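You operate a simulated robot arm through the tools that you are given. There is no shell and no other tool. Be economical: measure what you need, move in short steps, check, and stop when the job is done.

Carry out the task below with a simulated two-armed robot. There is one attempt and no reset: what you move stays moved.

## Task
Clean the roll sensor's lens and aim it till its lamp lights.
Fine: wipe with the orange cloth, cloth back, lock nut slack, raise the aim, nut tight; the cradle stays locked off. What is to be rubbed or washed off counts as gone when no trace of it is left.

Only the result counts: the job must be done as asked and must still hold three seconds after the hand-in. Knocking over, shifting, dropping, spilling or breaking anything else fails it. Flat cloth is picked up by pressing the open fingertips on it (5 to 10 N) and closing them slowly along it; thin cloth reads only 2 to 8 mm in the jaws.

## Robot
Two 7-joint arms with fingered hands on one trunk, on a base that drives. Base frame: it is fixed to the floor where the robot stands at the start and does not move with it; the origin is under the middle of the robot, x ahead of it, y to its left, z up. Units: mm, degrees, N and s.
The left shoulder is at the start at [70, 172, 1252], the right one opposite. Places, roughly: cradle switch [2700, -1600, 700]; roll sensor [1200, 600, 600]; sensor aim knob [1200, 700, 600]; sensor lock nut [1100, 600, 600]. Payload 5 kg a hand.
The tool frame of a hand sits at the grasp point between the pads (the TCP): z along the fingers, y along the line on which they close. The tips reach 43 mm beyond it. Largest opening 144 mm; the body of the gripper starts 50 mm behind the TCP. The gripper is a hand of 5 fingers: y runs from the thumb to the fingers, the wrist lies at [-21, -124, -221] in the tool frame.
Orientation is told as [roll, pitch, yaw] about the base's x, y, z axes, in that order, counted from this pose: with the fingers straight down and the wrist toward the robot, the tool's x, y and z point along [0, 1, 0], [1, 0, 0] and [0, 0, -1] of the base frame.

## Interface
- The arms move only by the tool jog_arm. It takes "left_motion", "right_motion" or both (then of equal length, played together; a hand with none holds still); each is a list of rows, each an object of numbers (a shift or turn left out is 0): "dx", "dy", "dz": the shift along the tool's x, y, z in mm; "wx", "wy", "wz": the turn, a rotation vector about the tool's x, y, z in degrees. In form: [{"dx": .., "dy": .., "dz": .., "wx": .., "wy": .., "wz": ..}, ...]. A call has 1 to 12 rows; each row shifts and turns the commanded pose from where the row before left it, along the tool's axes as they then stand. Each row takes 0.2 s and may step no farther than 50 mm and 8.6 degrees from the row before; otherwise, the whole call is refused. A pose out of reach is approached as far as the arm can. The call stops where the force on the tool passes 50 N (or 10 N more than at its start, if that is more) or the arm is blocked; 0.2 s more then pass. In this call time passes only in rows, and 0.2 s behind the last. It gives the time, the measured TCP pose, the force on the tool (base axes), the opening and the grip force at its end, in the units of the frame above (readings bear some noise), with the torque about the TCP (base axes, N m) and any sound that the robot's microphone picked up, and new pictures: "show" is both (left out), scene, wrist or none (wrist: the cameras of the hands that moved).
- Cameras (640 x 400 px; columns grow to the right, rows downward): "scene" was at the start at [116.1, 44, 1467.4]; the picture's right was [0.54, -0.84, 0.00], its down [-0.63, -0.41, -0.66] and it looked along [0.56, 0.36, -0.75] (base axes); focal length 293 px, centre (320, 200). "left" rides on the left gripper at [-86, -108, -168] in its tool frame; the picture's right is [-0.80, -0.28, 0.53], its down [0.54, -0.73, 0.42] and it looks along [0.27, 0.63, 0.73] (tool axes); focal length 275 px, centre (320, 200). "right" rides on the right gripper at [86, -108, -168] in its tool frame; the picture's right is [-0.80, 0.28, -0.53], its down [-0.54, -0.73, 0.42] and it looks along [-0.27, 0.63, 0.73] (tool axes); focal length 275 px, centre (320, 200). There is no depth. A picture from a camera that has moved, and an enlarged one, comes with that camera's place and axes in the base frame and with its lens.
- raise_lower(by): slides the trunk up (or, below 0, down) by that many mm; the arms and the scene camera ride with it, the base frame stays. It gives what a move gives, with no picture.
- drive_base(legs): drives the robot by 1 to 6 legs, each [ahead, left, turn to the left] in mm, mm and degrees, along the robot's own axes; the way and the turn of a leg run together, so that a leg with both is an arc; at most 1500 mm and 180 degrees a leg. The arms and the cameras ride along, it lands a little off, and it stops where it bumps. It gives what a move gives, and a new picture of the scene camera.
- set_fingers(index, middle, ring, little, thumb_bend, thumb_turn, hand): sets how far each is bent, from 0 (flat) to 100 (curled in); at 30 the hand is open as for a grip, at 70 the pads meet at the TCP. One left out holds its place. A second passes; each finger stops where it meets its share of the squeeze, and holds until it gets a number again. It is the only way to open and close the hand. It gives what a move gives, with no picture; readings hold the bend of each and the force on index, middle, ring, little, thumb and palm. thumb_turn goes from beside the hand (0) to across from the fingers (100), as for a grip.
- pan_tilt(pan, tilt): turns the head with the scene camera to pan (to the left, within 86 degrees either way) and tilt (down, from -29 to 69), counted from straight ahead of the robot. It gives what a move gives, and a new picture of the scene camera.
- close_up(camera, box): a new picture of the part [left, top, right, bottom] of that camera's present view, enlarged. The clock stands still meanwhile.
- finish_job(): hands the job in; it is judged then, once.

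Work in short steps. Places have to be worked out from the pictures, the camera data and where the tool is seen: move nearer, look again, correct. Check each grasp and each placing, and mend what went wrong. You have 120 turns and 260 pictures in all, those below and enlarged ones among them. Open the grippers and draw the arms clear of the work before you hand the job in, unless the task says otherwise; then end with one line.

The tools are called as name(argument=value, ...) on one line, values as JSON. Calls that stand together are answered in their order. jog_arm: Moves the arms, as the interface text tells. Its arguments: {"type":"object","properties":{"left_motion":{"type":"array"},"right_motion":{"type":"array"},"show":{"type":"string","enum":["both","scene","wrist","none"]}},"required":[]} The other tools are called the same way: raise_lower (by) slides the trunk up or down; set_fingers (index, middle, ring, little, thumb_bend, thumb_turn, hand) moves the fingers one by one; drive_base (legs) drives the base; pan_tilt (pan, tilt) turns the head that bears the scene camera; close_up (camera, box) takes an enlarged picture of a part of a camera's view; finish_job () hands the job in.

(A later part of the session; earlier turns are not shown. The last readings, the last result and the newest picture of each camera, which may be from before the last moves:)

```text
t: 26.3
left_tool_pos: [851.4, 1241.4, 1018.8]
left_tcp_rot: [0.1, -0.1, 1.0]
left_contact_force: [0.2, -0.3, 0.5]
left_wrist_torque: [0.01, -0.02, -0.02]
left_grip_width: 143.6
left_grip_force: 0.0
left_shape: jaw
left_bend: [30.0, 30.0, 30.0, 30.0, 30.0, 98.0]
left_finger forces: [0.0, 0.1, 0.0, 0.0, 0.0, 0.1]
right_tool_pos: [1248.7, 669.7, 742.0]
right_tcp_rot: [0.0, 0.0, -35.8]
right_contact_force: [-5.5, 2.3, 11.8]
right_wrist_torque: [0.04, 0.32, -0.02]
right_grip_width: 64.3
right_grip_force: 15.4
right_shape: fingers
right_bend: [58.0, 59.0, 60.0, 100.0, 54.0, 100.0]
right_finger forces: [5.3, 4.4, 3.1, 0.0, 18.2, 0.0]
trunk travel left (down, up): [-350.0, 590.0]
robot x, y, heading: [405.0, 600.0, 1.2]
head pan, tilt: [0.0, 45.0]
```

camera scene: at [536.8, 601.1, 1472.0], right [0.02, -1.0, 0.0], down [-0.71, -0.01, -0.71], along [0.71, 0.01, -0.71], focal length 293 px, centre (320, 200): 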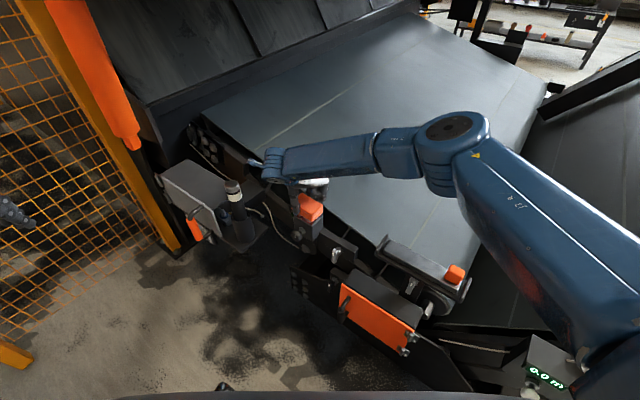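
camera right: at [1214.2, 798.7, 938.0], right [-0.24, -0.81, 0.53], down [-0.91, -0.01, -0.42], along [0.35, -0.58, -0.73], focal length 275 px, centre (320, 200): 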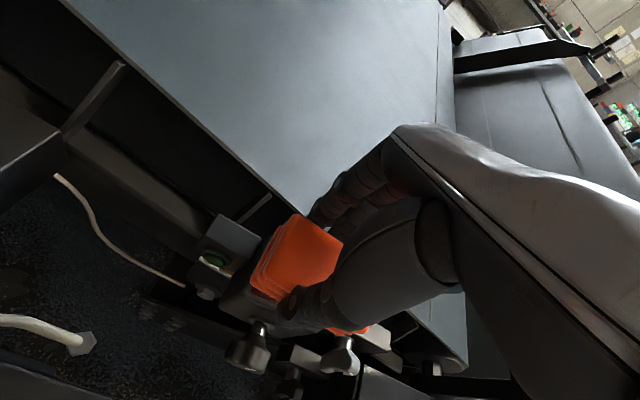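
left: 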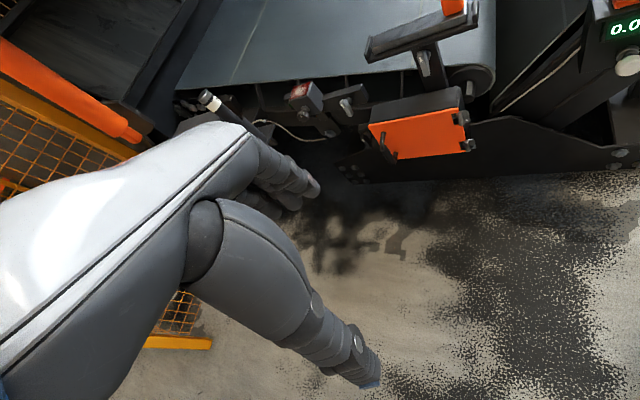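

I lift the pad and shift it aside to see the lens.

jog_arm(right_motion=[{"dz": -15}, {"dz": -40}, {"dz": -40}, {"dz": -40}, {"dz": -20, "dx": -40}, {"dx": -45}, {"dx": -45}, {"dx": -45}], show="none")

close_up(camera="scene", box=[280, 190, 330, 240])

close_up(camera="right", box=[0, 80, 240, 280])

```text
t: 28.1
left_tool_pos: [852.3, 1239.4, 1020.0]
left_tcp_rot: [0.1, 0.0, 1.0]
left_contact_force: [0.1, -0.4, 0.1]
left_wrist_torque: [0.03, -0.08, 0.04]
left_grip_width: 143.7
left_grip_force: 0.0
left_shape: jaw
left_bend: [30.0, 30.0, 30.0, 30.0, 30.0, 98.0]
left_finger forces: [0.0, 0.0, 0.1, 0.0, 0.0, 0.0]
right_tool_pos: [1147.9, 525.2, 901.1]
right_tcp_rot: [0.0, 0.1, -36.0]
right_contact_force: [-0.3, -0.7, -0.9]
right_wrist_torque: [0.03, -0.02, 0.02]
right_grip_width: 63.9
right_grip_force: 14.8
right_shape: fingers
right_bend: [58.0, 59.0, 60.0, 100.0, 54.0, 100.0]
right_finger forces: [6.1, 5.1, 3.7, 0.0, 14.9, 0.0]
trunk travel left (down, up): [-350.0, 590.0]
robot x, y, heading: [402.5, 596.2, 1.1]
head pan, tilt: [0.0, 45.0]
```

```text
8.00 times, centred on (305, 215) of scene
camera zoom: at [534.7, 598.5, 1472.2], right [0.02, -1.0, 0.0], down [-0.71, -0.01, -0.71], along [0.71, 0.01, -0.71], focal length 2341 px, centre (440, 80)
```

zoom: 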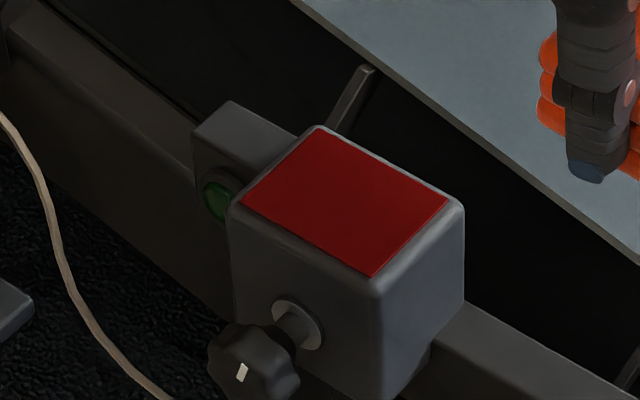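

```text
2.00 times, centred on (120, 180) of right
camera zoom: at [1111.1, 657.9, 1068.2], right [-0.24, -0.81, 0.53], down [-0.91, -0.01, -0.42], along [0.35, -0.58, -0.73], focal length 551 px, centre (720, 240)
```

zoom: 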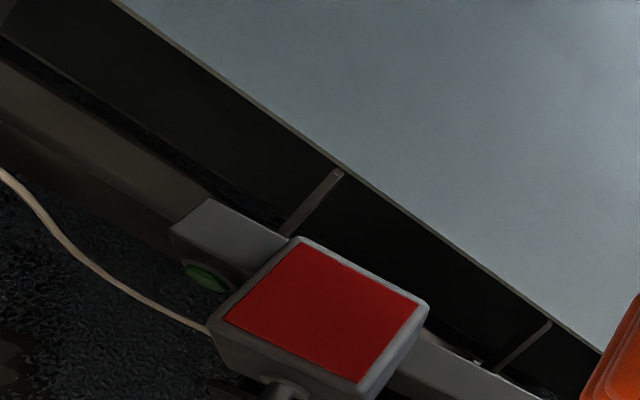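

The lens is clean, with no trace left. Now I carry the cloth back straight along the machine to its place on the meter box.

jog_arm(right_motion=[{"dx": -45}, {"dx": -45}, {"dx": -45}, {"dx": -45}, {"dx": -45}, {"dx": -45}, {"dx": -45}, {"dx": -45}, {"dx": -45}, {"dx": -45}, {"dx": -45}, {"dx": -45}], show="none")

pan_tilt(pan=-50, tilt=45)

```text
t: 30.7
left_tool_pos: [851.5, 1243.2, 1017.9]
left_tcp_rot: [-0.1, -0.1, 1.1]
left_contact_force: [-1.3, 0.3, 0.0]
left_wrist_torque: [-0.05, -0.08, -0.01]
left_grip_width: 143.6
left_grip_force: 0.1
left_shape: jaw
left_bend: [30.0, 30.0, 30.0, 30.0, 30.0, 98.0]
left_finger forces: [0.1, 0.0, 0.1, 0.1, 0.0, 0.1]
right_tool_pos: [837.3, 85.0, 897.4]
right_tcp_rot: [0.4, -0.3, -36.0]
right_contact_force: [-8.9, 1.0, -12.0]
right_wrist_torque: [0.05, -0.89, -0.1]
right_grip_width: 64.0
right_grip_force: 15.3
right_shape: fingers
right_bend: [57.0, 59.0, 59.0, 100.0, 54.0, 100.0]
right_finger forces: [6.0, 5.1, 3.7, 0.0, 14.9, 0.0]
right hand out of reach, approached as far as the arm can: row 11
trunk travel left (down, up): [-350.0, 590.0]
robot x, y, heading: [403.4, 595.8, 1.2]
head pan, tilt: [0.0, 45.0]
```

```text
t: 31.9
left_tool_pos: [853.3, 1240.8, 1019.1]
left_tcp_rot: [0.2, 0.0, 0.9]
left_contact_force: [0.1, -0.3, 0.2]
left_wrist_torque: [0.01, -0.01, -0.01]
left_grip_width: 143.6
left_grip_force: 0.0
left_shape: jaw
left_bend: [30.0, 30.0, 30.0, 30.0, 30.0, 98.0]
left_finger forces: [0.0, 0.0, 0.1, 0.1, 0.1, 0.1]
right_tool_pos: [843.6, 83.8, 901.9]
right_tcp_rot: [0.5, -0.8, -36.0]
right_contact_force: [-0.3, 0.9, 0.1]
right_wrist_torque: [0.0, 0.0, -0.02]
right_grip_width: 64.1
right_grip_force: 15.1
right_shape: fingers
right_bend: [57.0, 59.0, 59.0, 100.0, 54.0, 100.0]
right_finger forces: [6.1, 5.0, 3.6, 0.0, 14.8, 0.0]
trunk travel left (down, up): [-350.0, 590.0]
robot x, y, heading: [403.7, 598.2, 0.9]
head pan, tilt: [-50.0, 45.0]
camera scene: at [507.8, 537.8, 1472.0], right [-0.75, -0.66, 0.0], down [-0.46, 0.53, -0.71], along [0.46, -0.53, -0.71], focal length 293 px, centre (320, 200)
```

scene: 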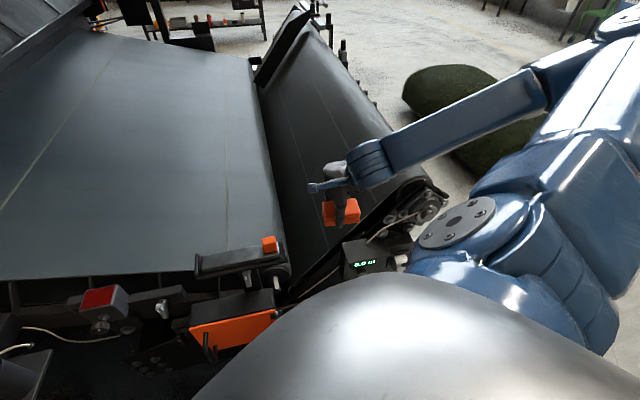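

The arm runs out of reach here, so I drive back toward the starting spot.

drive_base(legs=[[-350, 0, 0], [0, -520, -1]])

pan_tilt(pan=-5, tilt=48)

```text
t: 36.8
left_tool_pos: [519.4, 707.1, 1019.6]
left_tcp_rot: [0.0, 0.0, -0.2]
left_contact_force: [-0.4, -0.7, -0.2]
left_wrist_torque: [0.0, -0.01, 0.0]
left_grip_width: 143.5
left_grip_force: 0.1
left_shape: jaw
left_bend: [30.0, 30.0, 30.0, 30.0, 30.0, 98.0]
left_finger forces: [0.0, 0.1, 0.0, 0.0, 0.0, 0.0]
right_tool_pos: [478.2, -448.3, 895.2]
right_tcp_rot: [0.0, -0.1, -37.3]
right_contact_force: [-0.5, -0.4, -0.5]
right_wrist_torque: [0.02, 0.0, 0.0]
right_grip_width: 64.2
right_grip_force: 14.6
right_shape: fingers
right_bend: [57.0, 59.0, 59.0, 100.0, 54.0, 100.0]
right_finger forces: [6.1, 5.0, 3.6, 0.0, 14.8, 0.1]
trunk travel left (down, up): [-350.0, 590.0]
robot x, y, heading: [58.7, 72.3, -0.1]
head pan, tilt: [-50.0, 45.0]
camera scene: at [158.2, 12.4, 1472.0], right [-0.77, -0.64, 0.0], down [-0.45, 0.54, -0.71], along [0.45, -0.54, -0.71], focal length 293 px, centre (320, 200)
```

scene: 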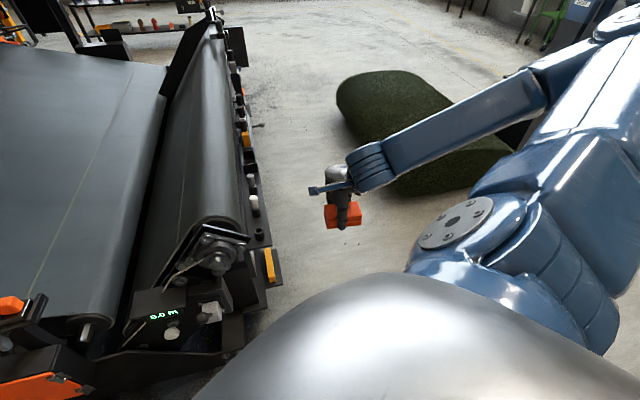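

```text
t: 37.9
left_tool_pos: [519.3, 708.4, 1019.1]
left_tcp_rot: [0.0, 0.0, -0.2]
left_contact_force: [-0.3, -0.2, -0.5]
left_wrist_torque: [-0.01, 0.01, -0.05]
left_grip_width: 143.7
left_grip_force: 0.0
left_shape: jaw
left_bend: [30.0, 30.0, 30.0, 30.0, 30.0, 98.0]
left_finger forces: [0.0, 0.0, 0.0, 0.1, 0.1, 0.0]
right_tool_pos: [478.9, -449.5, 894.8]
right_tcp_rot: [0.1, 0.0, -37.2]
right_contact_force: [-0.7, -0.6, -0.9]
right_wrist_torque: [0.03, 0.01, 0.03]
right_grip_width: 63.9
right_grip_force: 14.8
right_shape: fingers
right_bend: [57.0, 59.0, 59.0, 100.0, 54.0, 100.0]
right_finger forces: [6.0, 5.0, 3.8, 0.1, 14.8, 0.0]
trunk travel left (down, up): [-350.0, 590.0]
robot x, y, heading: [58.2, 76.3, -0.2]
head pan, tilt: [-5.0, 48.0]
camera scene: at [184.7, 67.4, 1467.9], right [-0.09, -1.0, 0.0], down [-0.74, 0.07, -0.67], along [0.67, -0.06, -0.74], focal length 293 px, centre (320, 200)
```

scene: 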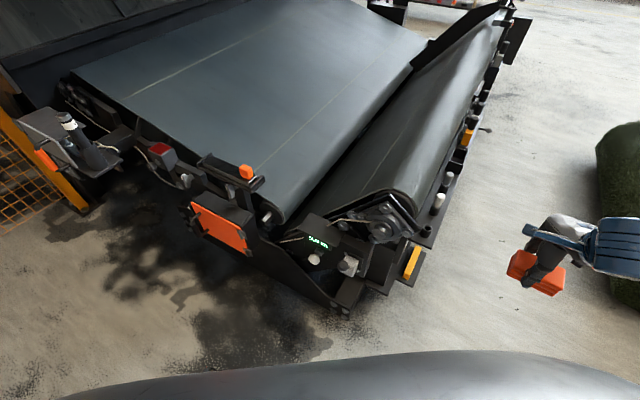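

I move the hand back over the meter box (target TCP 775.5, 16.7).

jog_arm(right_motion=[{"dx": 46, "dy": -3.8}, {"dx": 46, "dy": -3.8}, {"dx": 46, "dy": -3.8}, {"dx": 46, "dy": -3.8}, {"dx": 46, "dy": -3.8}, {"dx": 46, "dy": -3.8}, {"dx": 46, "dy": -3.8}, {"dx": 46, "dy": -3.8}, {"dx": 46, "dy": -3.8}, {"dx": 46, "dy": -3.8}, {"dx": 46, "dy": -3.8}, {"dx": 46, "dy": -3.8}], show="none")

close_up(camera="scene", box=[270, 170, 390, 290])

```text
t: 40.5
left_tool_pos: [520.0, 708.8, 1017.1]
left_tcp_rot: [-0.2, 0.1, -0.2]
left_contact_force: [1.0, -0.1, -1.0]
left_wrist_torque: [-0.03, 0.03, 0.03]
left_grip_width: 143.8
left_grip_force: 0.0
left_shape: jaw
left_bend: [30.0, 30.0, 30.0, 30.0, 30.0, 98.0]
left_finger forces: [0.0, 0.0, 0.0, 0.0, 0.0, 0.0]
right_tool_pos: [776.2, 17.4, 893.1]
right_tcp_rot: [-0.2, 0.0, -37.3]
right_contact_force: [-0.1, 0.0, -2.1]
right_wrist_torque: [-0.01, 0.0, -0.01]
right_grip_width: 63.8
right_grip_force: 14.5
right_shape: fingers
right_bend: [57.0, 59.0, 59.0, 100.0, 54.0, 100.0]
right_finger forces: [5.8, 4.8, 3.5, 0.0, 14.1, 0.1]
right hand out of reach, approached as far as the arm can: row 1
trunk travel left (down, up): [-350.0, 590.0]
robot x, y, heading: [54.3, 75.7, -0.3]
head pan, tilt: [-5.0, 48.0]
```

```text
3.33 times, centred on (330, 230) of scene
camera zoom: at [185.7, 70.5, 1467.7], right [-0.09, -1.0, 0.0], down [-0.74, 0.07, -0.67], along [0.67, -0.06, -0.74], focal length 975 px, centre (287, 100)
```

zoom: 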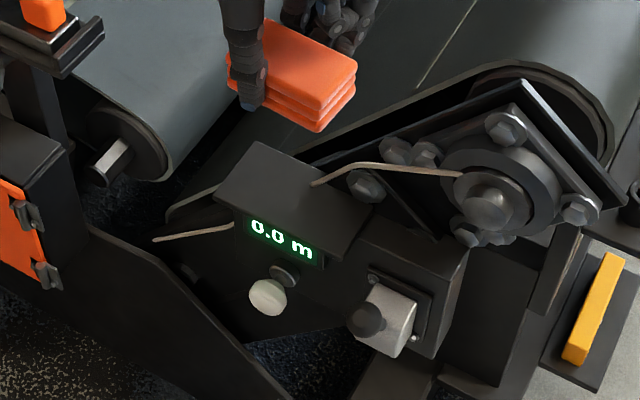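

I lower the cloth to its original pose, slowing near the box.

jog_arm(right_motion=[{"dz": 40}, {"dz": 40}, {"dz": 40}, {"dz": 25}, {"dz": 10}, {"dz": 5}], show="none")

close_up(camera="scene", box=[270, 170, 390, 290])

```text
t: 41.9
left_tool_pos: [519.9, 707.3, 1019.4]
left_tcp_rot: [0.0, 0.0, -0.2]
left_contact_force: [-0.1, 0.2, 0.3]
left_wrist_torque: [0.01, 0.02, 0.03]
left_grip_width: 143.4
left_grip_force: 0.1
left_shape: jaw
left_bend: [30.0, 30.0, 30.0, 30.0, 30.0, 98.0]
left_finger forces: [0.0, 0.0, 0.0, 0.0, 0.0, 0.0]
right_tool_pos: [778.3, 15.5, 731.2]
right_tcp_rot: [0.0, 0.0, -37.2]
right_contact_force: [0.2, 0.8, -0.9]
right_wrist_torque: [0.0, -0.01, 0.01]
right_grip_width: 63.7
right_grip_force: 13.7
right_shape: fingers
right_bend: [57.0, 59.0, 59.0, 100.0, 54.0, 100.0]
right_finger forces: [5.9, 4.7, 3.5, 0.0, 14.1, 0.0]
trunk travel left (down, up): [-350.0, 590.0]
robot x, y, heading: [55.6, 72.5, -0.4]
head pan, tilt: [-5.0, 48.0]
```

```text
3.33 times, centred on (330, 230) of scene
camera zoom: at [185.1, 68.0, 1467.8], right [-0.09, -1.0, 0.0], down [-0.74, 0.07, -0.67], along [0.67, -0.06, -0.74], focal length 975 px, centre (287, 100)
```

zoom: 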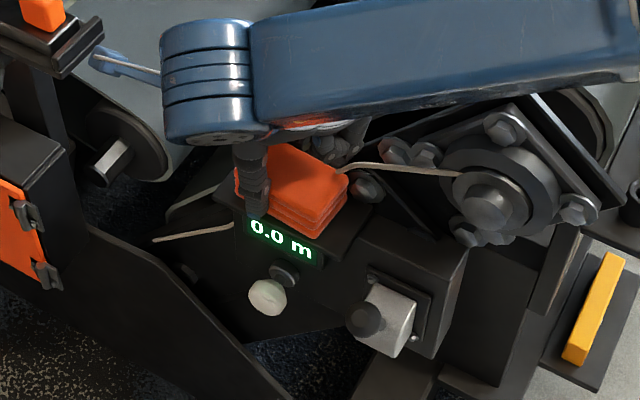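

Close to place. I correct by 2 mm, touch down gently and check the force.

jog_arm(right_motion=[{"dy": -2, "dz": 1}, {"dz": 1}, {"dz": 1}], show="none")

```text
t: 42.7
left_tool_pos: [520.1, 708.2, 1017.9]
left_tcp_rot: [-0.1, 0.0, -0.2]
left_contact_force: [0.7, 0.1, -0.2]
left_wrist_torque: [-0.04, 0.01, -0.03]
left_grip_width: 144.0
left_grip_force: 0.1
left_shape: jaw
left_bend: [30.0, 30.0, 30.0, 30.0, 30.0, 98.0]
left_finger forces: [0.0, 0.0, 0.0, 0.0, 0.0, 0.0]
right_tool_pos: [775.1, 17.4, 729.4]
right_tcp_rot: [0.0, 0.0, -37.2]
right_contact_force: [-0.5, 0.2, -0.6]
right_wrist_torque: [-0.03, -0.02, -0.02]
right_grip_width: 63.5
right_grip_force: 14.0
right_shape: fingers
right_bend: [57.0, 59.0, 59.0, 100.0, 54.0, 100.0]
right_finger forces: [5.9, 4.8, 3.5, 0.1, 14.1, 0.1]
trunk travel left (down, up): [-350.0, 590.0]
robot x, y, heading: [56.3, 76.4, -0.0]
head pan, tilt: [-5.0, 48.0]
```

jog_arm(right_motion=[{"dz": 1}, {"dz": 1}], show="none")

```text
t: 43.3
left_tool_pos: [517.8, 709.3, 1019.3]
left_tcp_rot: [0.0, 0.0, -0.2]
left_contact_force: [0.1, 0.3, 0.1]
left_wrist_torque: [0.02, 0.02, 0.02]
left_grip_width: 143.8
left_grip_force: 0.1
left_shape: jaw
left_bend: [30.0, 30.0, 30.0, 30.0, 30.0, 98.0]
left_finger forces: [0.0, 0.0, 0.0, 0.0, 0.0, 0.1]
right_tool_pos: [775.4, 17.1, 728.6]
right_tcp_rot: [0.1, -0.1, -37.2]
right_contact_force: [-0.9, 0.0, 8.4]
right_wrist_torque: [-0.06, 0.07, -0.01]
right_grip_width: 63.7
right_grip_force: 14.6
right_shape: fingers
right_bend: [57.0, 59.0, 59.0, 100.0, 54.0, 100.0]
right_finger forces: [5.7, 4.8, 3.5, 0.1, 15.3, 0.0]
trunk travel left (down, up): [-350.0, 590.0]
robot x, y, heading: [59.5, 72.5, -0.1]
head pan, tilt: [-5.0, 48.0]
```

Touchdown at the same height as when it was picked. I release the cloth.

set_fingers(hand="right", index=45, middle=45, ring=45, thumb_bend=45)

jog_arm(right_motion=[{"dz": -10}, {"dz": -20}, {"dz": -40}, {"dz": -45}, {"dz": -45}, {"dz": -40}], show="none")

close_up(camera="scene", box=[270, 170, 390, 290])

```text
t: 44.3
left_tool_pos: [518.4, 707.3, 1019.4]
left_tcp_rot: [0.0, 0.1, -0.2]
left_contact_force: [1.5, 0.1, -0.1]
left_wrist_torque: [0.0, -0.04, -0.02]
left_grip_width: 143.7
left_grip_force: 0.0
left_shape: jaw
left_bend: [30.0, 30.0, 30.0, 30.0, 30.0, 98.0]
left_finger forces: [0.0, 0.0, 0.1, 0.0, 0.0, 0.0]
right_tool_pos: [776.2, 17.8, 728.3]
right_tcp_rot: [0.0, 0.0, -37.2]
right_contact_force: [0.5, 1.1, -0.5]
right_wrist_torque: [0.0, 0.06, 0.02]
right_grip_width: 95.8
right_grip_force: 0.1
right_shape: fingers
right_bend: [45.0, 45.0, 45.0, 100.0, 45.0, 99.0]
right_finger forces: [0.0, 0.0, 0.0, 0.0, 0.0, 0.1]
trunk travel left (down, up): [-350.0, 590.0]
robot x, y, heading: [57.4, 73.6, -0.5]
head pan, tilt: [-5.0, 48.0]
```

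```text
t: 45.7
left_tool_pos: [518.7, 708.4, 1018.1]
left_tcp_rot: [0.0, 0.0, -0.2]
left_contact_force: [-0.3, 0.3, -0.1]
left_wrist_torque: [-0.06, -0.04, 0.03]
left_grip_width: 143.9
left_grip_force: 0.0
left_shape: jaw
left_bend: [30.0, 30.0, 30.0, 30.0, 30.0, 98.0]
left_finger forces: [0.0, 0.0, 0.0, 0.0, 0.1, 0.1]
right_tool_pos: [775.8, 17.5, 928.9]
right_tcp_rot: [0.1, 0.0, -37.1]
right_contact_force: [-1.0, 0.4, 0.6]
right_wrist_torque: [0.0, -0.08, 0.01]
right_grip_width: 96.2
right_grip_force: 0.0
right_shape: fingers
right_bend: [45.0, 45.0, 45.0, 100.0, 45.0, 99.0]
right_finger forces: [0.0, 0.0, 0.1, 0.0, 0.1, 0.0]
trunk travel left (down, up): [-350.0, 590.0]
robot x, y, heading: [54.8, 77.6, -0.4]
head pan, tilt: [-5.0, 48.0]
```

```text
3.33 times, centred on (330, 230) of scene
camera zoom: at [183.7, 67.9, 1467.9], right [-0.09, -1.0, 0.0], down [-0.74, 0.07, -0.67], along [0.67, -0.06, -0.74], focal length 975 px, centre (287, 100)
```

zoom: 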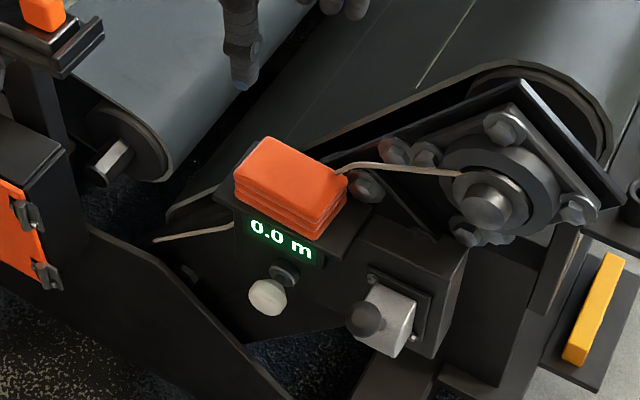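

The cloth is back in place. I park the right arm to the right, then drive to the sensor again for the left hand to do the lever and knob.

jog_arm(right_motion=[{"dx": -46, "dy": 3.8}, {"dx": -46, "dy": 3.8}, {"dx": -46, "dy": 3.8}, {"dx": -46, "dy": 3.8}, {"dx": -46, "dy": 3.8}, {"dx": -46, "dy": 3.8}, {"dx": -46, "dy": 3.8}, {"dx": -46, "dy": 3.8}, {"dx": -46, "dy": 3.8}, {"dx": -46, "dy": 3.8}, {"dx": -46, "dy": 3.8}], show="none")

drive_base(legs=[[0, 525, 0], [340, 0, 0]])

pan_tilt(pan=0, tilt=45)

```text
t: 48.1
left_tool_pos: [516.6, 708.5, 1020.0]
left_tcp_rot: [-0.1, -0.2, -0.1]
left_contact_force: [-1.0, 0.2, 0.0]
left_wrist_torque: [0.02, -0.13, 0.01]
left_grip_width: 143.8
left_grip_force: 0.0
left_shape: jaw
left_bend: [30.0, 30.0, 30.0, 30.0, 30.0, 98.0]
left_finger forces: [0.0, 0.1, 0.0, 0.0, 0.0, 0.0]
right_tool_pos: [514.4, -416.4, 924.1]
right_tcp_rot: [0.0, 0.0, -37.0]
right_contact_force: [0.2, 0.0, -0.1]
right_wrist_torque: [-0.05, -0.07, -0.01]
right_grip_width: 96.5
right_grip_force: 0.0
right_shape: fingers
right_bend: [45.0, 45.0, 45.0, 100.0, 45.0, 99.0]
right_finger forces: [0.0, 0.0, 0.0, 0.0, 0.1, 0.0]
right hand out of reach, approached as far as the arm can: row 10, 11
trunk travel left (down, up): [-350.0, 590.0]
robot x, y, heading: [55.1, 76.9, -0.2]
head pan, tilt: [-5.0, 48.0]
```

```text
t: 53.0
left_tool_pos: [875.1, 1223.4, 1018.9]
left_tcp_rot: [0.0, 0.0, -0.8]
left_contact_force: [-0.6, -0.4, -0.3]
left_wrist_torque: [0.0, 0.01, 0.0]
left_grip_width: 143.6
left_grip_force: 0.0
left_shape: jaw
left_bend: [30.0, 30.0, 30.0, 30.0, 30.0, 98.0]
left_finger forces: [0.0, 0.0, 0.1, 0.0, 0.0, 0.1]
right_tool_pos: [861.7, 98.0, 923.4]
right_tcp_rot: [0.1, 0.1, -37.7]
right_contact_force: [0.4, 0.2, 0.8]
right_wrist_torque: [0.01, 0.01, 0.0]
right_grip_width: 96.6
right_grip_force: 0.1
right_shape: fingers
right_bend: [45.0, 45.0, 45.0, 100.0, 45.0, 99.0]
right_finger forces: [0.0, 0.0, 0.0, 0.0, 0.0, 0.1]
trunk travel left (down, up): [-350.0, 590.0]
robot x, y, heading: [405.2, 594.7, -0.6]
head pan, tilt: [-5.0, 48.0]
camera scene: at [534.6, 584.8, 1467.8], right [-0.1, -0.99, 0.0], down [-0.74, 0.07, -0.67], along [0.67, -0.07, -0.74], focal length 293 px, centre (320, 200)
```

scene: 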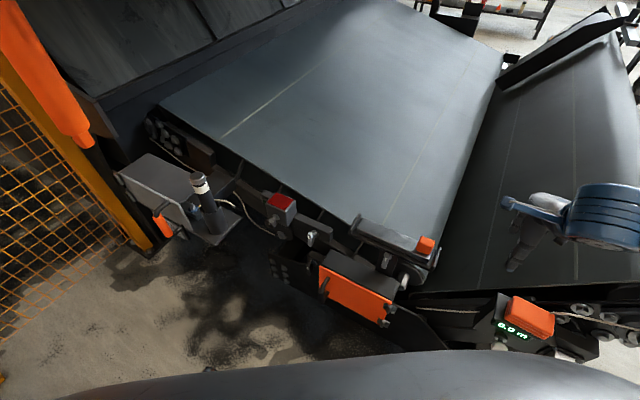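

```text
t: 53.6
left_tool_pos: [874.4, 1222.1, 1019.3]
left_tcp_rot: [0.0, -0.1, -0.7]
left_contact_force: [0.9, -1.3, -0.3]
left_wrist_torque: [-0.01, 0.02, 0.0]
left_grip_width: 143.8
left_grip_force: 0.1
left_shape: jaw
left_bend: [30.0, 30.0, 30.0, 30.0, 30.0, 98.0]
left_finger forces: [0.0, 0.0, 0.1, 0.0, 0.1, 0.0]
right_tool_pos: [861.7, 96.8, 922.6]
right_tcp_rot: [0.0, 0.1, -37.7]
right_contact_force: [0.3, 0.1, 0.2]
right_wrist_torque: [0.02, -0.03, 0.01]
right_grip_width: 96.2
right_grip_force: 0.1
right_shape: fingers
right_bend: [45.0, 45.0, 45.0, 100.0, 45.0, 99.0]
right_finger forces: [0.0, 0.0, 0.0, 0.0, 0.0, 0.0]
trunk travel left (down, up): [-350.0, 590.0]
robot x, y, heading: [403.5, 592.3, -0.8]
head pan, tilt: [0.0, 45.0]
camera scene: at [537.6, 591.6, 1472.0], right [-0.01, -1.0, 0.0], down [-0.71, 0.01, -0.71], along [0.71, -0.01, -0.71], focal length 293 px, centre (320, 200)
```

scene: 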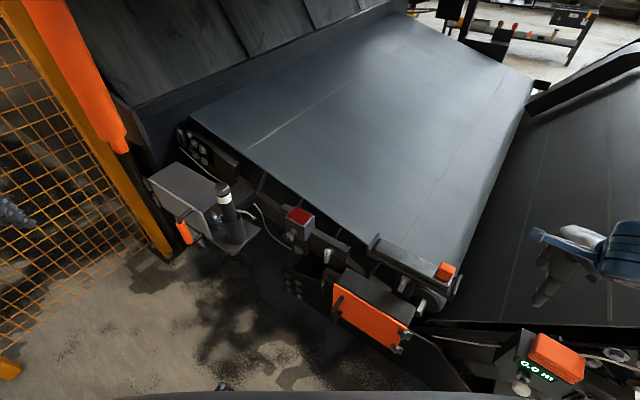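

Now I orient the left hand: yaw toward the machine face, pitch 45° and roll so that it closes sideways.

jog_arm(left_motion=[{"wz": 7}, {"wz": 7}, {"wz": 7}, {"wz": 7}, {"wz": 7}, {"wx": -7.5}, {"wx": -7.5}, {"wx": -7.5}, {"wx": -7.5}, {"wx": -7.5}, {"wx": -7.5}], show="none")

jog_arm(left_motion=[{"wz": -8.2}, {"wz": -8.2}, {"wz": -8.2}, {"wz": -8.2}, {"wz": -8.2}, {"wz": -8.2}, {"wz": -8.2}, {"wz": -8.2}, {"wz": -8.2}, {"wz": -8.2}, {"wz": -8}], show="both")

set_fingers(hand="left", index=70, middle=70, ring=100, little=100, thumb_bend=70, thumb_turn=100)

```text
t: 56.0
left_tool_pos: [872.9, 1221.5, 1017.7]
left_tcp_rot: [0.0, -45.2, -35.7]
left_contact_force: [-0.1, 0.4, 0.3]
left_wrist_torque: [0.0, -0.03, 0.0]
left_grip_width: 143.6
left_grip_force: 0.0
left_shape: jaw
left_bend: [30.0, 30.0, 30.0, 30.0, 30.0, 98.0]
left_finger forces: [0.0, 0.1, 0.0, 0.1, 0.0, 0.1]
right_tool_pos: [861.4, 98.0, 923.0]
right_tcp_rot: [0.0, 0.1, -37.8]
right_contact_force: [0.1, 0.2, 0.5]
right_wrist_torque: [0.02, 0.02, 0.0]
right_grip_width: 96.4
right_grip_force: 0.0
right_shape: fingers
right_bend: [45.0, 45.0, 45.0, 100.0, 45.0, 99.0]
right_finger forces: [0.1, 0.1, 0.0, 0.0, 0.0, 0.1]
trunk travel left (down, up): [-350.0, 590.0]
robot x, y, heading: [406.2, 593.1, -0.5]
head pan, tilt: [0.0, 45.0]
```

```text
t: 58.4
left_tool_pos: [874.4, 1222.1, 1018.7]
left_tcp_rot: [-45.0, 0.2, 54.5]
left_contact_force: [-0.5, 0.3, 0.2]
left_wrist_torque: [-0.03, 0.0, -0.02]
left_grip_width: 143.9
left_grip_force: 0.0
left_shape: jaw
left_bend: [30.0, 30.0, 30.0, 30.0, 30.0, 98.0]
left_finger forces: [0.1, 0.0, 0.1, 0.0, 0.0, 0.0]
right_tool_pos: [861.3, 97.6, 923.4]
right_tcp_rot: [0.0, 0.0, -37.7]
right_contact_force: [0.1, 1.0, -0.3]
right_wrist_torque: [-0.01, -0.04, 0.02]
right_grip_width: 96.3
right_grip_force: 0.1
right_shape: fingers
right_bend: [45.0, 45.0, 45.0, 100.0, 45.0, 99.0]
right_finger forces: [0.1, 0.0, 0.0, 0.0, 0.0, 0.0]
trunk travel left (down, up): [-350.0, 590.0]
robot x, y, heading: [407.1, 593.0, -0.4]
head pan, tilt: [0.0, 45.0]
camera scene: at [537.5, 591.5, 1472.0], right [-0.01, -1.0, 0.0], down [-0.71, 0.01, -0.71], along [0.71, -0.01, -0.71], focal length 293 px, centre (320, 200)
camera left: at [763.7, 1166.5, 1198.9], right [0.6, -0.78, 0.19], down [-0.49, -0.54, -0.68], along [0.63, 0.32, -0.71], focal length 275 px, centre (320, 200)
```

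scene: 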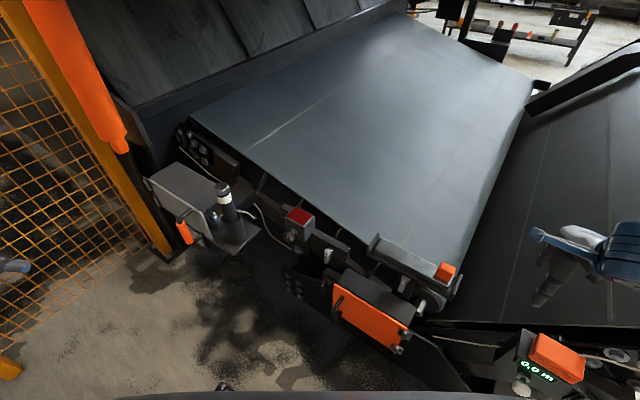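
left: 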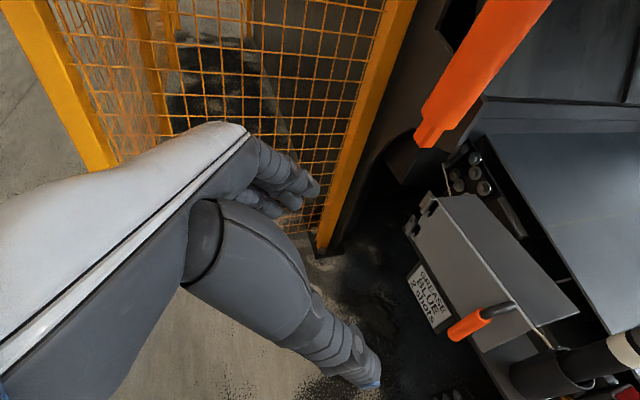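

```text
t: 59.4
left_tool_pos: [873.8, 1220.7, 1019.2]
left_tcp_rot: [-45.0, 0.0, 54.3]
left_contact_force: [0.9, 0.5, -0.9]
left_wrist_torque: [-0.01, -0.01, -0.03]
left_grip_width: 8.6
left_grip_force: 0.0
left_shape: fingers
left_bend: [70.0, 70.0, 100.0, 100.0, 70.0, 100.0]
left_finger forces: [0.0, 0.0, 0.1, 0.1, 0.0, 0.1]
right_tool_pos: [861.1, 98.5, 924.0]
right_tcp_rot: [0.0, 0.1, -37.7]
right_contact_force: [-0.4, -0.7, -0.2]
right_wrist_torque: [0.01, 0.03, 0.0]
right_grip_width: 96.4
right_grip_force: 0.1
right_shape: fingers
right_bend: [45.0, 45.0, 45.0, 100.0, 45.0, 99.0]
right_finger forces: [0.0, 0.0, 0.1, 0.1, 0.1, 0.1]
trunk travel left (down, up): [-350.0, 590.0]
robot x, y, heading: [407.7, 588.6, -0.8]
head pan, tilt: [0.0, 45.0]
```

The hand is a closed "poker". I bring it in front of the sensor and lever, staying back from them.

jog_arm(left_motion=[{"dx": -13.1, "dy": -27, "dz": 32.3}, {"dx": -13.1, "dy": -27, "dz": 32.3}, {"dx": -13.1, "dy": -27, "dz": 32.3}, {"dx": -13.1, "dy": -27, "dz": 32.3}, {"dx": -13.1, "dy": -27, "dz": 32.3}, {"dx": -13.1, "dy": -27, "dz": 32.3}, {"dx": -13.1, "dy": -27, "dz": 32.3}], show="none")

jog_arm(left_motion=[{"dx": -13.1, "dy": -27, "dz": 32.3}, {"dx": -13.1, "dy": -27, "dz": 32.3}, {"dx": -13.1, "dy": -27, "dz": 32.3}, {"dx": -13.1, "dy": -27, "dz": 32.3}, {"dx": -13.1, "dy": -27, "dz": 32.3}, {"dx": -13.1, "dy": -27, "dz": 32.3}, {"dx": -13.1, "dy": -27, "dz": 32.3}], show="both")

close_up(camera="scene", box=[260, 180, 380, 300])

close_up(camera="left", box=[280, 100, 600, 400])

```text
t: 61.0
left_tool_pos: [959.2, 945.9, 914.9]
left_tcp_rot: [-45.0, -0.2, 54.3]
left_contact_force: [-0.2, -1.2, 0.7]
left_wrist_torque: [0.01, 0.01, 0.04]
left_grip_width: 8.2
left_grip_force: 0.1
left_shape: fingers
left_bend: [70.0, 70.0, 100.0, 100.0, 70.0, 100.0]
left_finger forces: [0.1, 0.0, 0.0, 0.0, 0.0, 0.0]
left hand out of reach, approached as far as the arm can: row 4, 5, 6
right_tool_pos: [861.3, 96.0, 921.7]
right_tcp_rot: [0.1, 0.2, -37.6]
right_contact_force: [-0.1, -0.5, 0.0]
right_wrist_torque: [0.03, 0.01, 0.0]
right_grip_width: 96.5
right_grip_force: 0.1
right_shape: fingers
right_bend: [45.0, 45.0, 45.0, 100.0, 45.0, 99.0]
right_finger forces: [0.0, 0.0, 0.1, 0.0, 0.0, 0.0]
trunk travel left (down, up): [-350.0, 590.0]
robot x, y, heading: [407.4, 592.6, -0.3]
head pan, tilt: [0.0, 45.0]
```

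```text
t: 62.0
left_tool_pos: [1005.4, 863.0, 873.7]
left_tcp_rot: [-38.6, -10.2, 51.7]
left_contact_force: [-0.3, 0.0, -0.5]
left_wrist_torque: [0.0, 0.01, 0.08]
left_grip_width: 8.1
left_grip_force: 0.1
left_shape: fingers
left_bend: [70.0, 70.0, 100.0, 100.0, 70.0, 100.0]
left_finger forces: [0.1, 0.0, 0.0, 0.0, 0.0, 0.0]
right_tool_pos: [862.5, 96.3, 922.2]
right_tcp_rot: [0.1, 0.1, -37.7]
right_contact_force: [1.2, 0.2, -1.3]
right_wrist_torque: [0.05, -0.03, 0.04]
right_grip_width: 96.2
right_grip_force: 0.0
right_shape: fingers
right_bend: [45.0, 45.0, 45.0, 100.0, 45.0, 99.0]
right_finger forces: [0.0, 0.0, 0.1, 0.0, 0.0, 0.1]
trunk travel left (down, up): [-350.0, 590.0]
robot x, y, heading: [407.5, 592.3, -0.5]
head pan, tilt: [0.0, 45.0]
stopped in row 4 (left hand): the arm was blocked; the commanded pose is now the measured one
camera scene: at [537.3, 590.5, 1472.0], right [-0.01, -1.0, 0.0], down [-0.71, 0.01, -0.71], along [0.71, -0.01, -0.71], focal length 293 px, centre (320, 200)
camera left: at [889.1, 776.3, 1035.8], right [0.57, -0.82, 0.03], down [-0.49, -0.37, -0.79], along [0.66, 0.43, -0.62], focal length 275 px, centre (320, 200)
```

scene: 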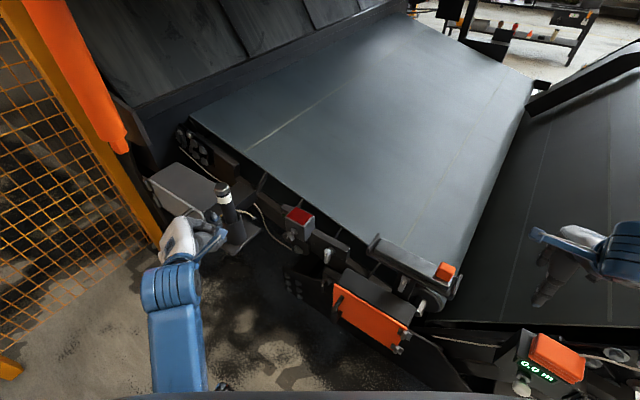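
left: 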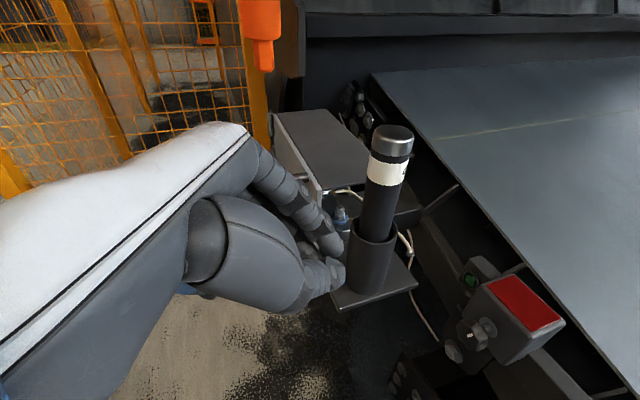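

```text
3.33 times, centred on (320, 240) of scene
camera zoom: at [537.3, 590.5, 1472.0], right [-0.01, -1.0, 0.0], down [-0.71, 0.01, -0.71], along [0.71, -0.01, -0.71], focal length 975 px, centre (320, 67)
```

zoom: 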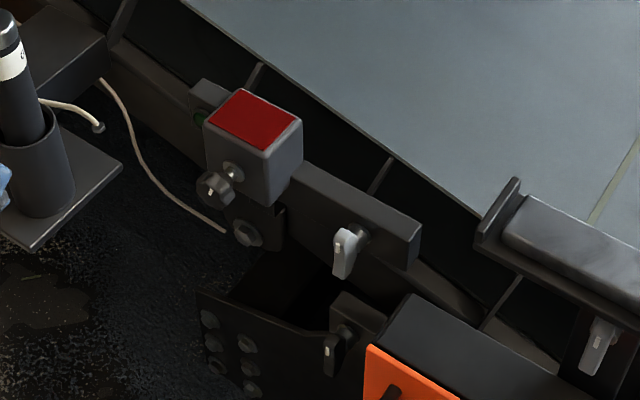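

```text
1.33 times, centred on (440, 250) of left
camera zoom: at [889.1, 776.3, 1035.8], right [0.57, -0.82, 0.03], down [-0.49, -0.37, -0.79], along [0.66, 0.43, -0.62], focal length 367 px, centre (160, 133)
```

zoom: 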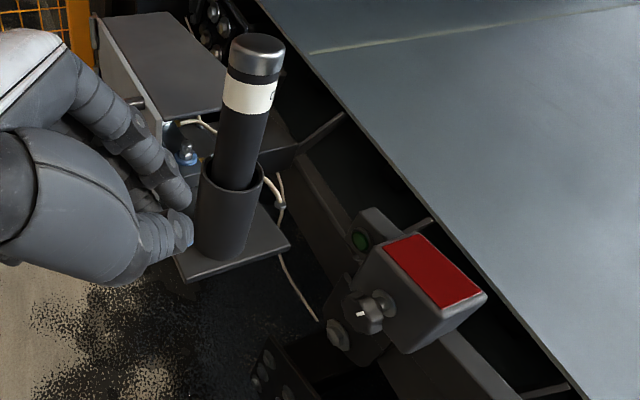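

The arm hits a joint limit in this rolled pose, with no contact. I back out the way I came and unroll the hand.

jog_arm(left_motion=[{"dx": 5, "dy": 15, "dz": -20}, {"dx": 10, "dy": 25, "dz": -30}, {"dx": 10, "dy": 25, "dz": -30}, {"wz": 8.4}, {"wz": 8.4}, {"wz": 8.4}, {"wz": 8.4}, {"wz": 8.4}, {"wz": 8.4}, {"wz": 8.4}, {"wz": 8.4}, {"wz": 8.4}], show="scene")

```text
t: 64.6
left_tool_pos: [985.9, 949.9, 930.4]
left_tcp_rot: [1.2, -40.0, -27.8]
left_contact_force: [0.3, -0.8, -1.5]
left_wrist_torque: [-0.01, -0.05, 0.0]
left_grip_width: 8.0
left_grip_force: 0.0
left_shape: fingers
left_bend: [70.0, 70.0, 100.0, 100.0, 70.0, 100.0]
left_finger forces: [0.0, 0.0, 0.0, 0.0, 0.1, 0.0]
right_tool_pos: [861.6, 98.7, 923.6]
right_tcp_rot: [0.0, 0.1, -37.6]
right_contact_force: [-0.2, 0.7, -0.9]
right_wrist_torque: [-0.01, 0.03, 0.01]
right_grip_width: 96.2
right_grip_force: 0.0
right_shape: fingers
right_bend: [45.0, 45.0, 45.0, 100.0, 45.0, 99.0]
right_finger forces: [0.0, 0.0, 0.0, 0.1, 0.0, 0.0]
trunk travel left (down, up): [-350.0, 590.0]
robot x, y, heading: [408.2, 592.5, -0.5]
head pan, tilt: [0.0, 45.0]
camera scene: at [537.9, 592.2, 1471.9], right [-0.01, -1.0, 0.0], down [-0.71, 0.01, -0.71], along [0.71, -0.01, -0.71], focal length 293 px, centre (320, 200)
```

scene: 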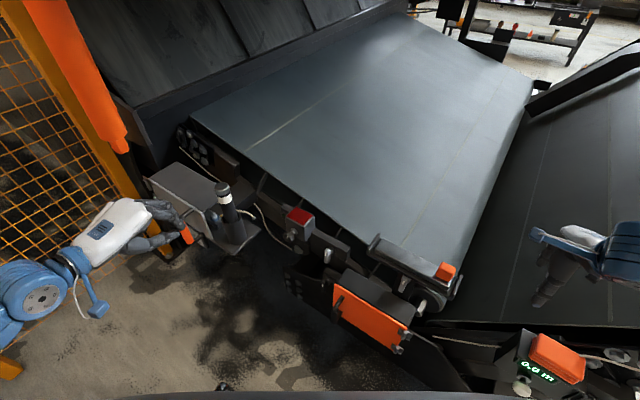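

Unrolled pose works. I move it in front of the lever region.

jog_arm(left_motion=[{"dx": -31.8, "dy": 1.8, "dz": 29.2}, {"dx": -31.8, "dy": 1.8, "dz": 29.2}, {"dx": -31.8, "dy": 1.8, "dz": 29.2}, {"dx": -31.8, "dy": 1.8, "dz": 29.2}, {"dx": -31.8, "dy": 1.8, "dz": 29.2}, {"dx": -31.8, "dy": 1.8, "dz": 29.2}, {"dx": -31.8, "dy": 1.8, "dz": 29.2}, {"dx": -31.8, "dy": 1.8, "dz": 29.2}], show="both")

close_up(camera="scene", box=[250, 180, 410, 340])

```text
t: 66.4
left_tool_pos: [1016.1, 651.5, 758.5]
left_tcp_rot: [1.2, -39.9, -28.0]
left_contact_force: [0.0, -0.1, 0.5]
left_wrist_torque: [-0.01, 0.03, -0.01]
left_grip_width: 8.4
left_grip_force: 0.1
left_shape: fingers
left_bend: [70.0, 70.0, 100.0, 100.0, 70.0, 100.0]
left_finger forces: [0.0, 0.1, 0.1, 0.0, 0.0, 0.0]
right_tool_pos: [862.0, 97.5, 923.2]
right_tcp_rot: [0.1, 0.1, -37.6]
right_contact_force: [0.6, -0.9, -0.7]
right_wrist_torque: [0.03, 0.01, -0.01]
right_grip_width: 96.2
right_grip_force: 0.0
right_shape: fingers
right_bend: [45.0, 45.0, 45.0, 100.0, 45.0, 99.0]
right_finger forces: [0.0, 0.0, 0.0, 0.0, 0.0, 0.1]
trunk travel left (down, up): [-350.0, 590.0]
robot x, y, heading: [406.0, 592.3, -0.6]
head pan, tilt: [0.0, 45.0]
camera scene: at [537.5, 590.4, 1472.1], right [-0.01, -1.0, 0.0], down [-0.71, 0.01, -0.71], along [0.71, -0.01, -0.71], focal length 293 px, centre (320, 200)
camera left: at [805.9, 661.8, 815.6], right [-0.25, -0.76, -0.61], down [0.0, 0.63, -0.78], along [0.97, -0.19, -0.15], focal length 275 px, centre (320, 200)
```

scene: 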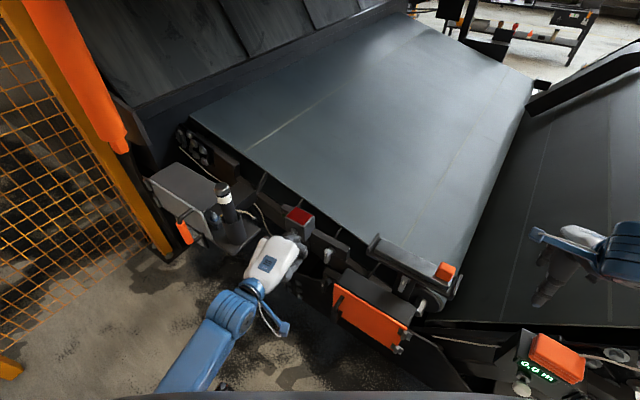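
left: 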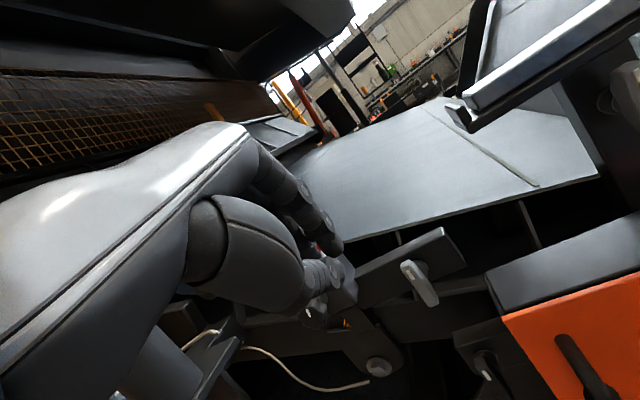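

```text
2.50 times, centred on (330, 260) of scene
camera zoom: at [537.5, 590.4, 1472.1], right [-0.01, -1.0, 0.0], down [-0.71, 0.01, -0.71], along [0.71, -0.01, -0.71], focal length 732 px, centre (295, 50)
```

zoom: 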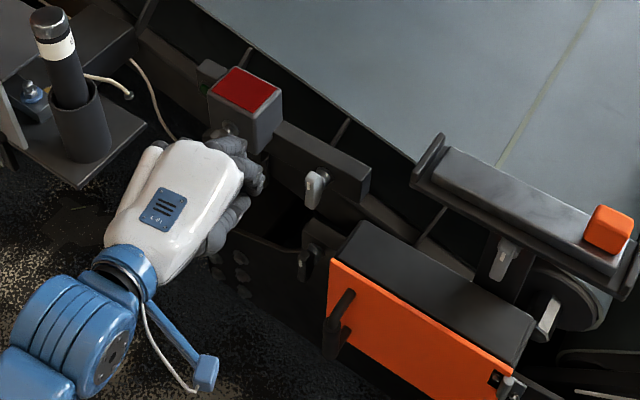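

Good clear view. I enlarge the lever and the sensor in the left camera.

close_up(camera="left", box=[290, 200, 490, 400])

close_up(camera="scene", box=[290, 210, 350, 270])

```text
2.00 times, centred on (390, 300) of left
camera zoom: at [805.9, 661.8, 815.6], right [-0.25, -0.76, -0.61], down [0.0, 0.63, -0.78], along [0.97, -0.19, -0.15], focal length 551 px, centre (180, 0)
```

zoom: 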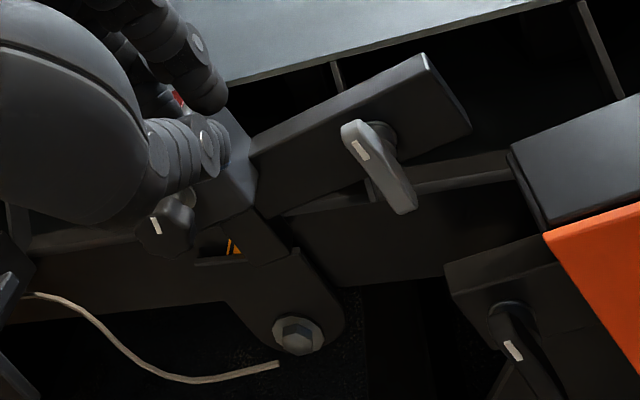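

```text
6.67 times, centred on (320, 240) of scene
camera zoom: at [537.5, 590.4, 1472.1], right [-0.01, -1.0, 0.0], down [-0.71, 0.01, -0.71], along [0.71, -0.01, -0.71], focal length 1951 px, centre (320, -67)
```

zoom: 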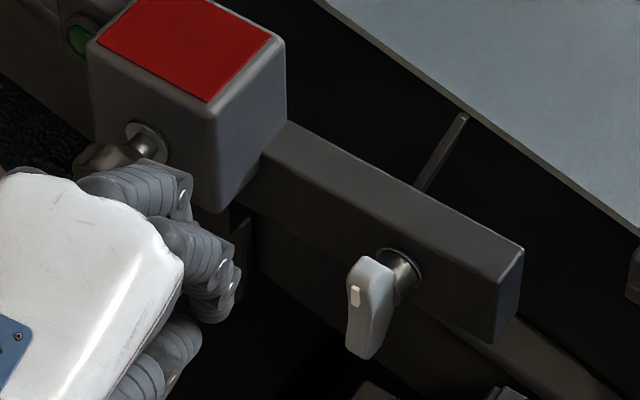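

The lever hangs straight down from a pivot near (1145, 556, 604) to its tip at (1126, 561, 560). I slide the poker in along its axis just left of the lever, stopping a bit short to check.

jog_arm(left_motion=[{"dx": 2.7, "dz": 34.6}, {"dx": 2.7, "dz": 34.6}, {"dx": 2.7, "dz": 34.6}, {"dx": 2.7, "dz": 34.6}, {"dx": 2.7, "dz": 25}], show="wrist")

close_up(camera="scene", box=[280, 200, 360, 280])

close_up(camera="left", box=[240, 150, 440, 350])

```text
t: 67.6
left_tool_pos: [1116.1, 620.5, 630.5]
left_tcp_rot: [1.2, -39.9, -27.9]
left_contact_force: [-0.4, 0.5, 0.2]
left_wrist_torque: [0.01, 0.0, -0.03]
left_grip_width: 8.0
left_grip_force: 0.0
left_shape: fingers
left_bend: [70.0, 70.0, 100.0, 100.0, 70.0, 100.0]
left_finger forces: [0.0, 0.0, 0.0, 0.0, 0.1, 0.0]
right_tool_pos: [862.6, 97.6, 922.4]
right_tcp_rot: [0.0, 0.0, -37.7]
right_contact_force: [-0.6, -1.0, 0.4]
right_wrist_torque: [-0.03, 0.05, 0.0]
right_grip_width: 96.6
right_grip_force: 0.0
right_shape: fingers
right_bend: [45.0, 45.0, 45.0, 100.0, 45.0, 99.0]
right_finger forces: [0.1, 0.1, 0.0, 0.0, 0.0, 0.0]
trunk travel left (down, up): [-350.0, 590.0]
robot x, y, heading: [409.3, 592.9, -0.7]
head pan, tilt: [0.0, 45.0]
camera left: at [906.4, 629.4, 688.3], right [-0.25, -0.76, -0.6], down [0.0, 0.62, -0.78], along [0.97, -0.19, -0.16], focal length 275 px, centre (320, 200)
```

left: 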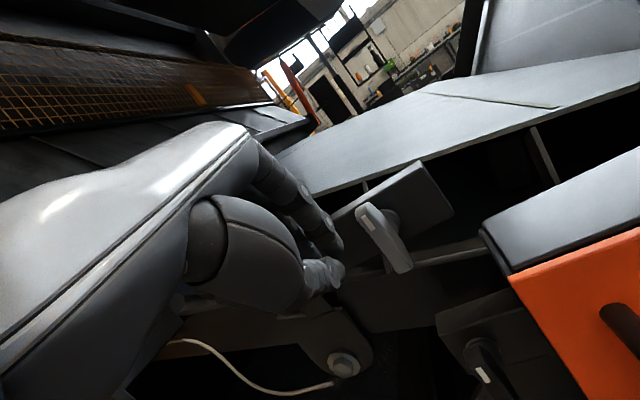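

```text
5.00 times, centred on (320, 240) of scene
camera zoom: at [537.8, 591.6, 1472.0], right [-0.01, -1.0, 0.0], down [-0.71, 0.01, -0.71], along [0.71, -0.01, -0.71], focal length 1463 px, centre (320, 0)
```

zoom: 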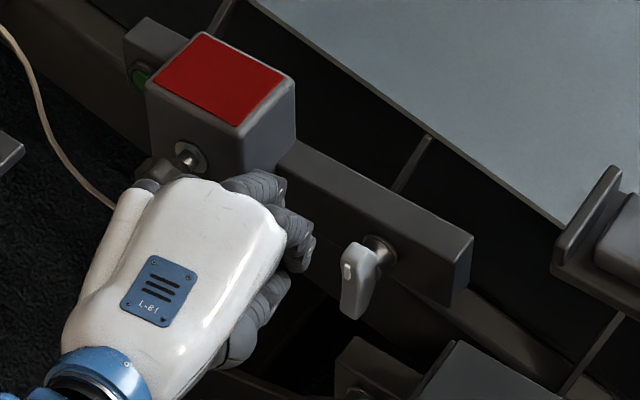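

```text
2.00 times, centred on (340, 250) of left
camera zoom: at [906.4, 629.4, 688.3], right [-0.25, -0.76, -0.6], down [0.0, 0.62, -0.78], along [0.97, -0.19, -0.16], focal length 551 px, centre (280, 100)
```

zoom: 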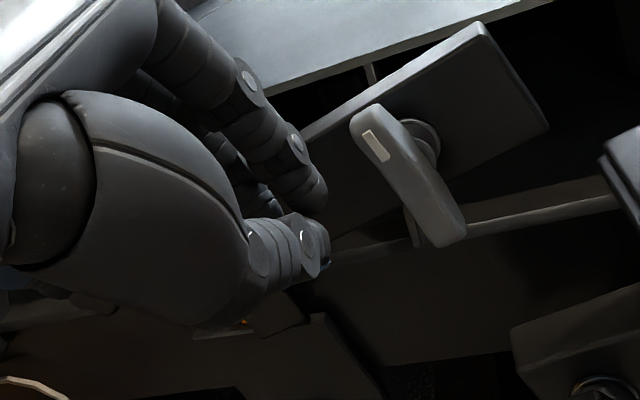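

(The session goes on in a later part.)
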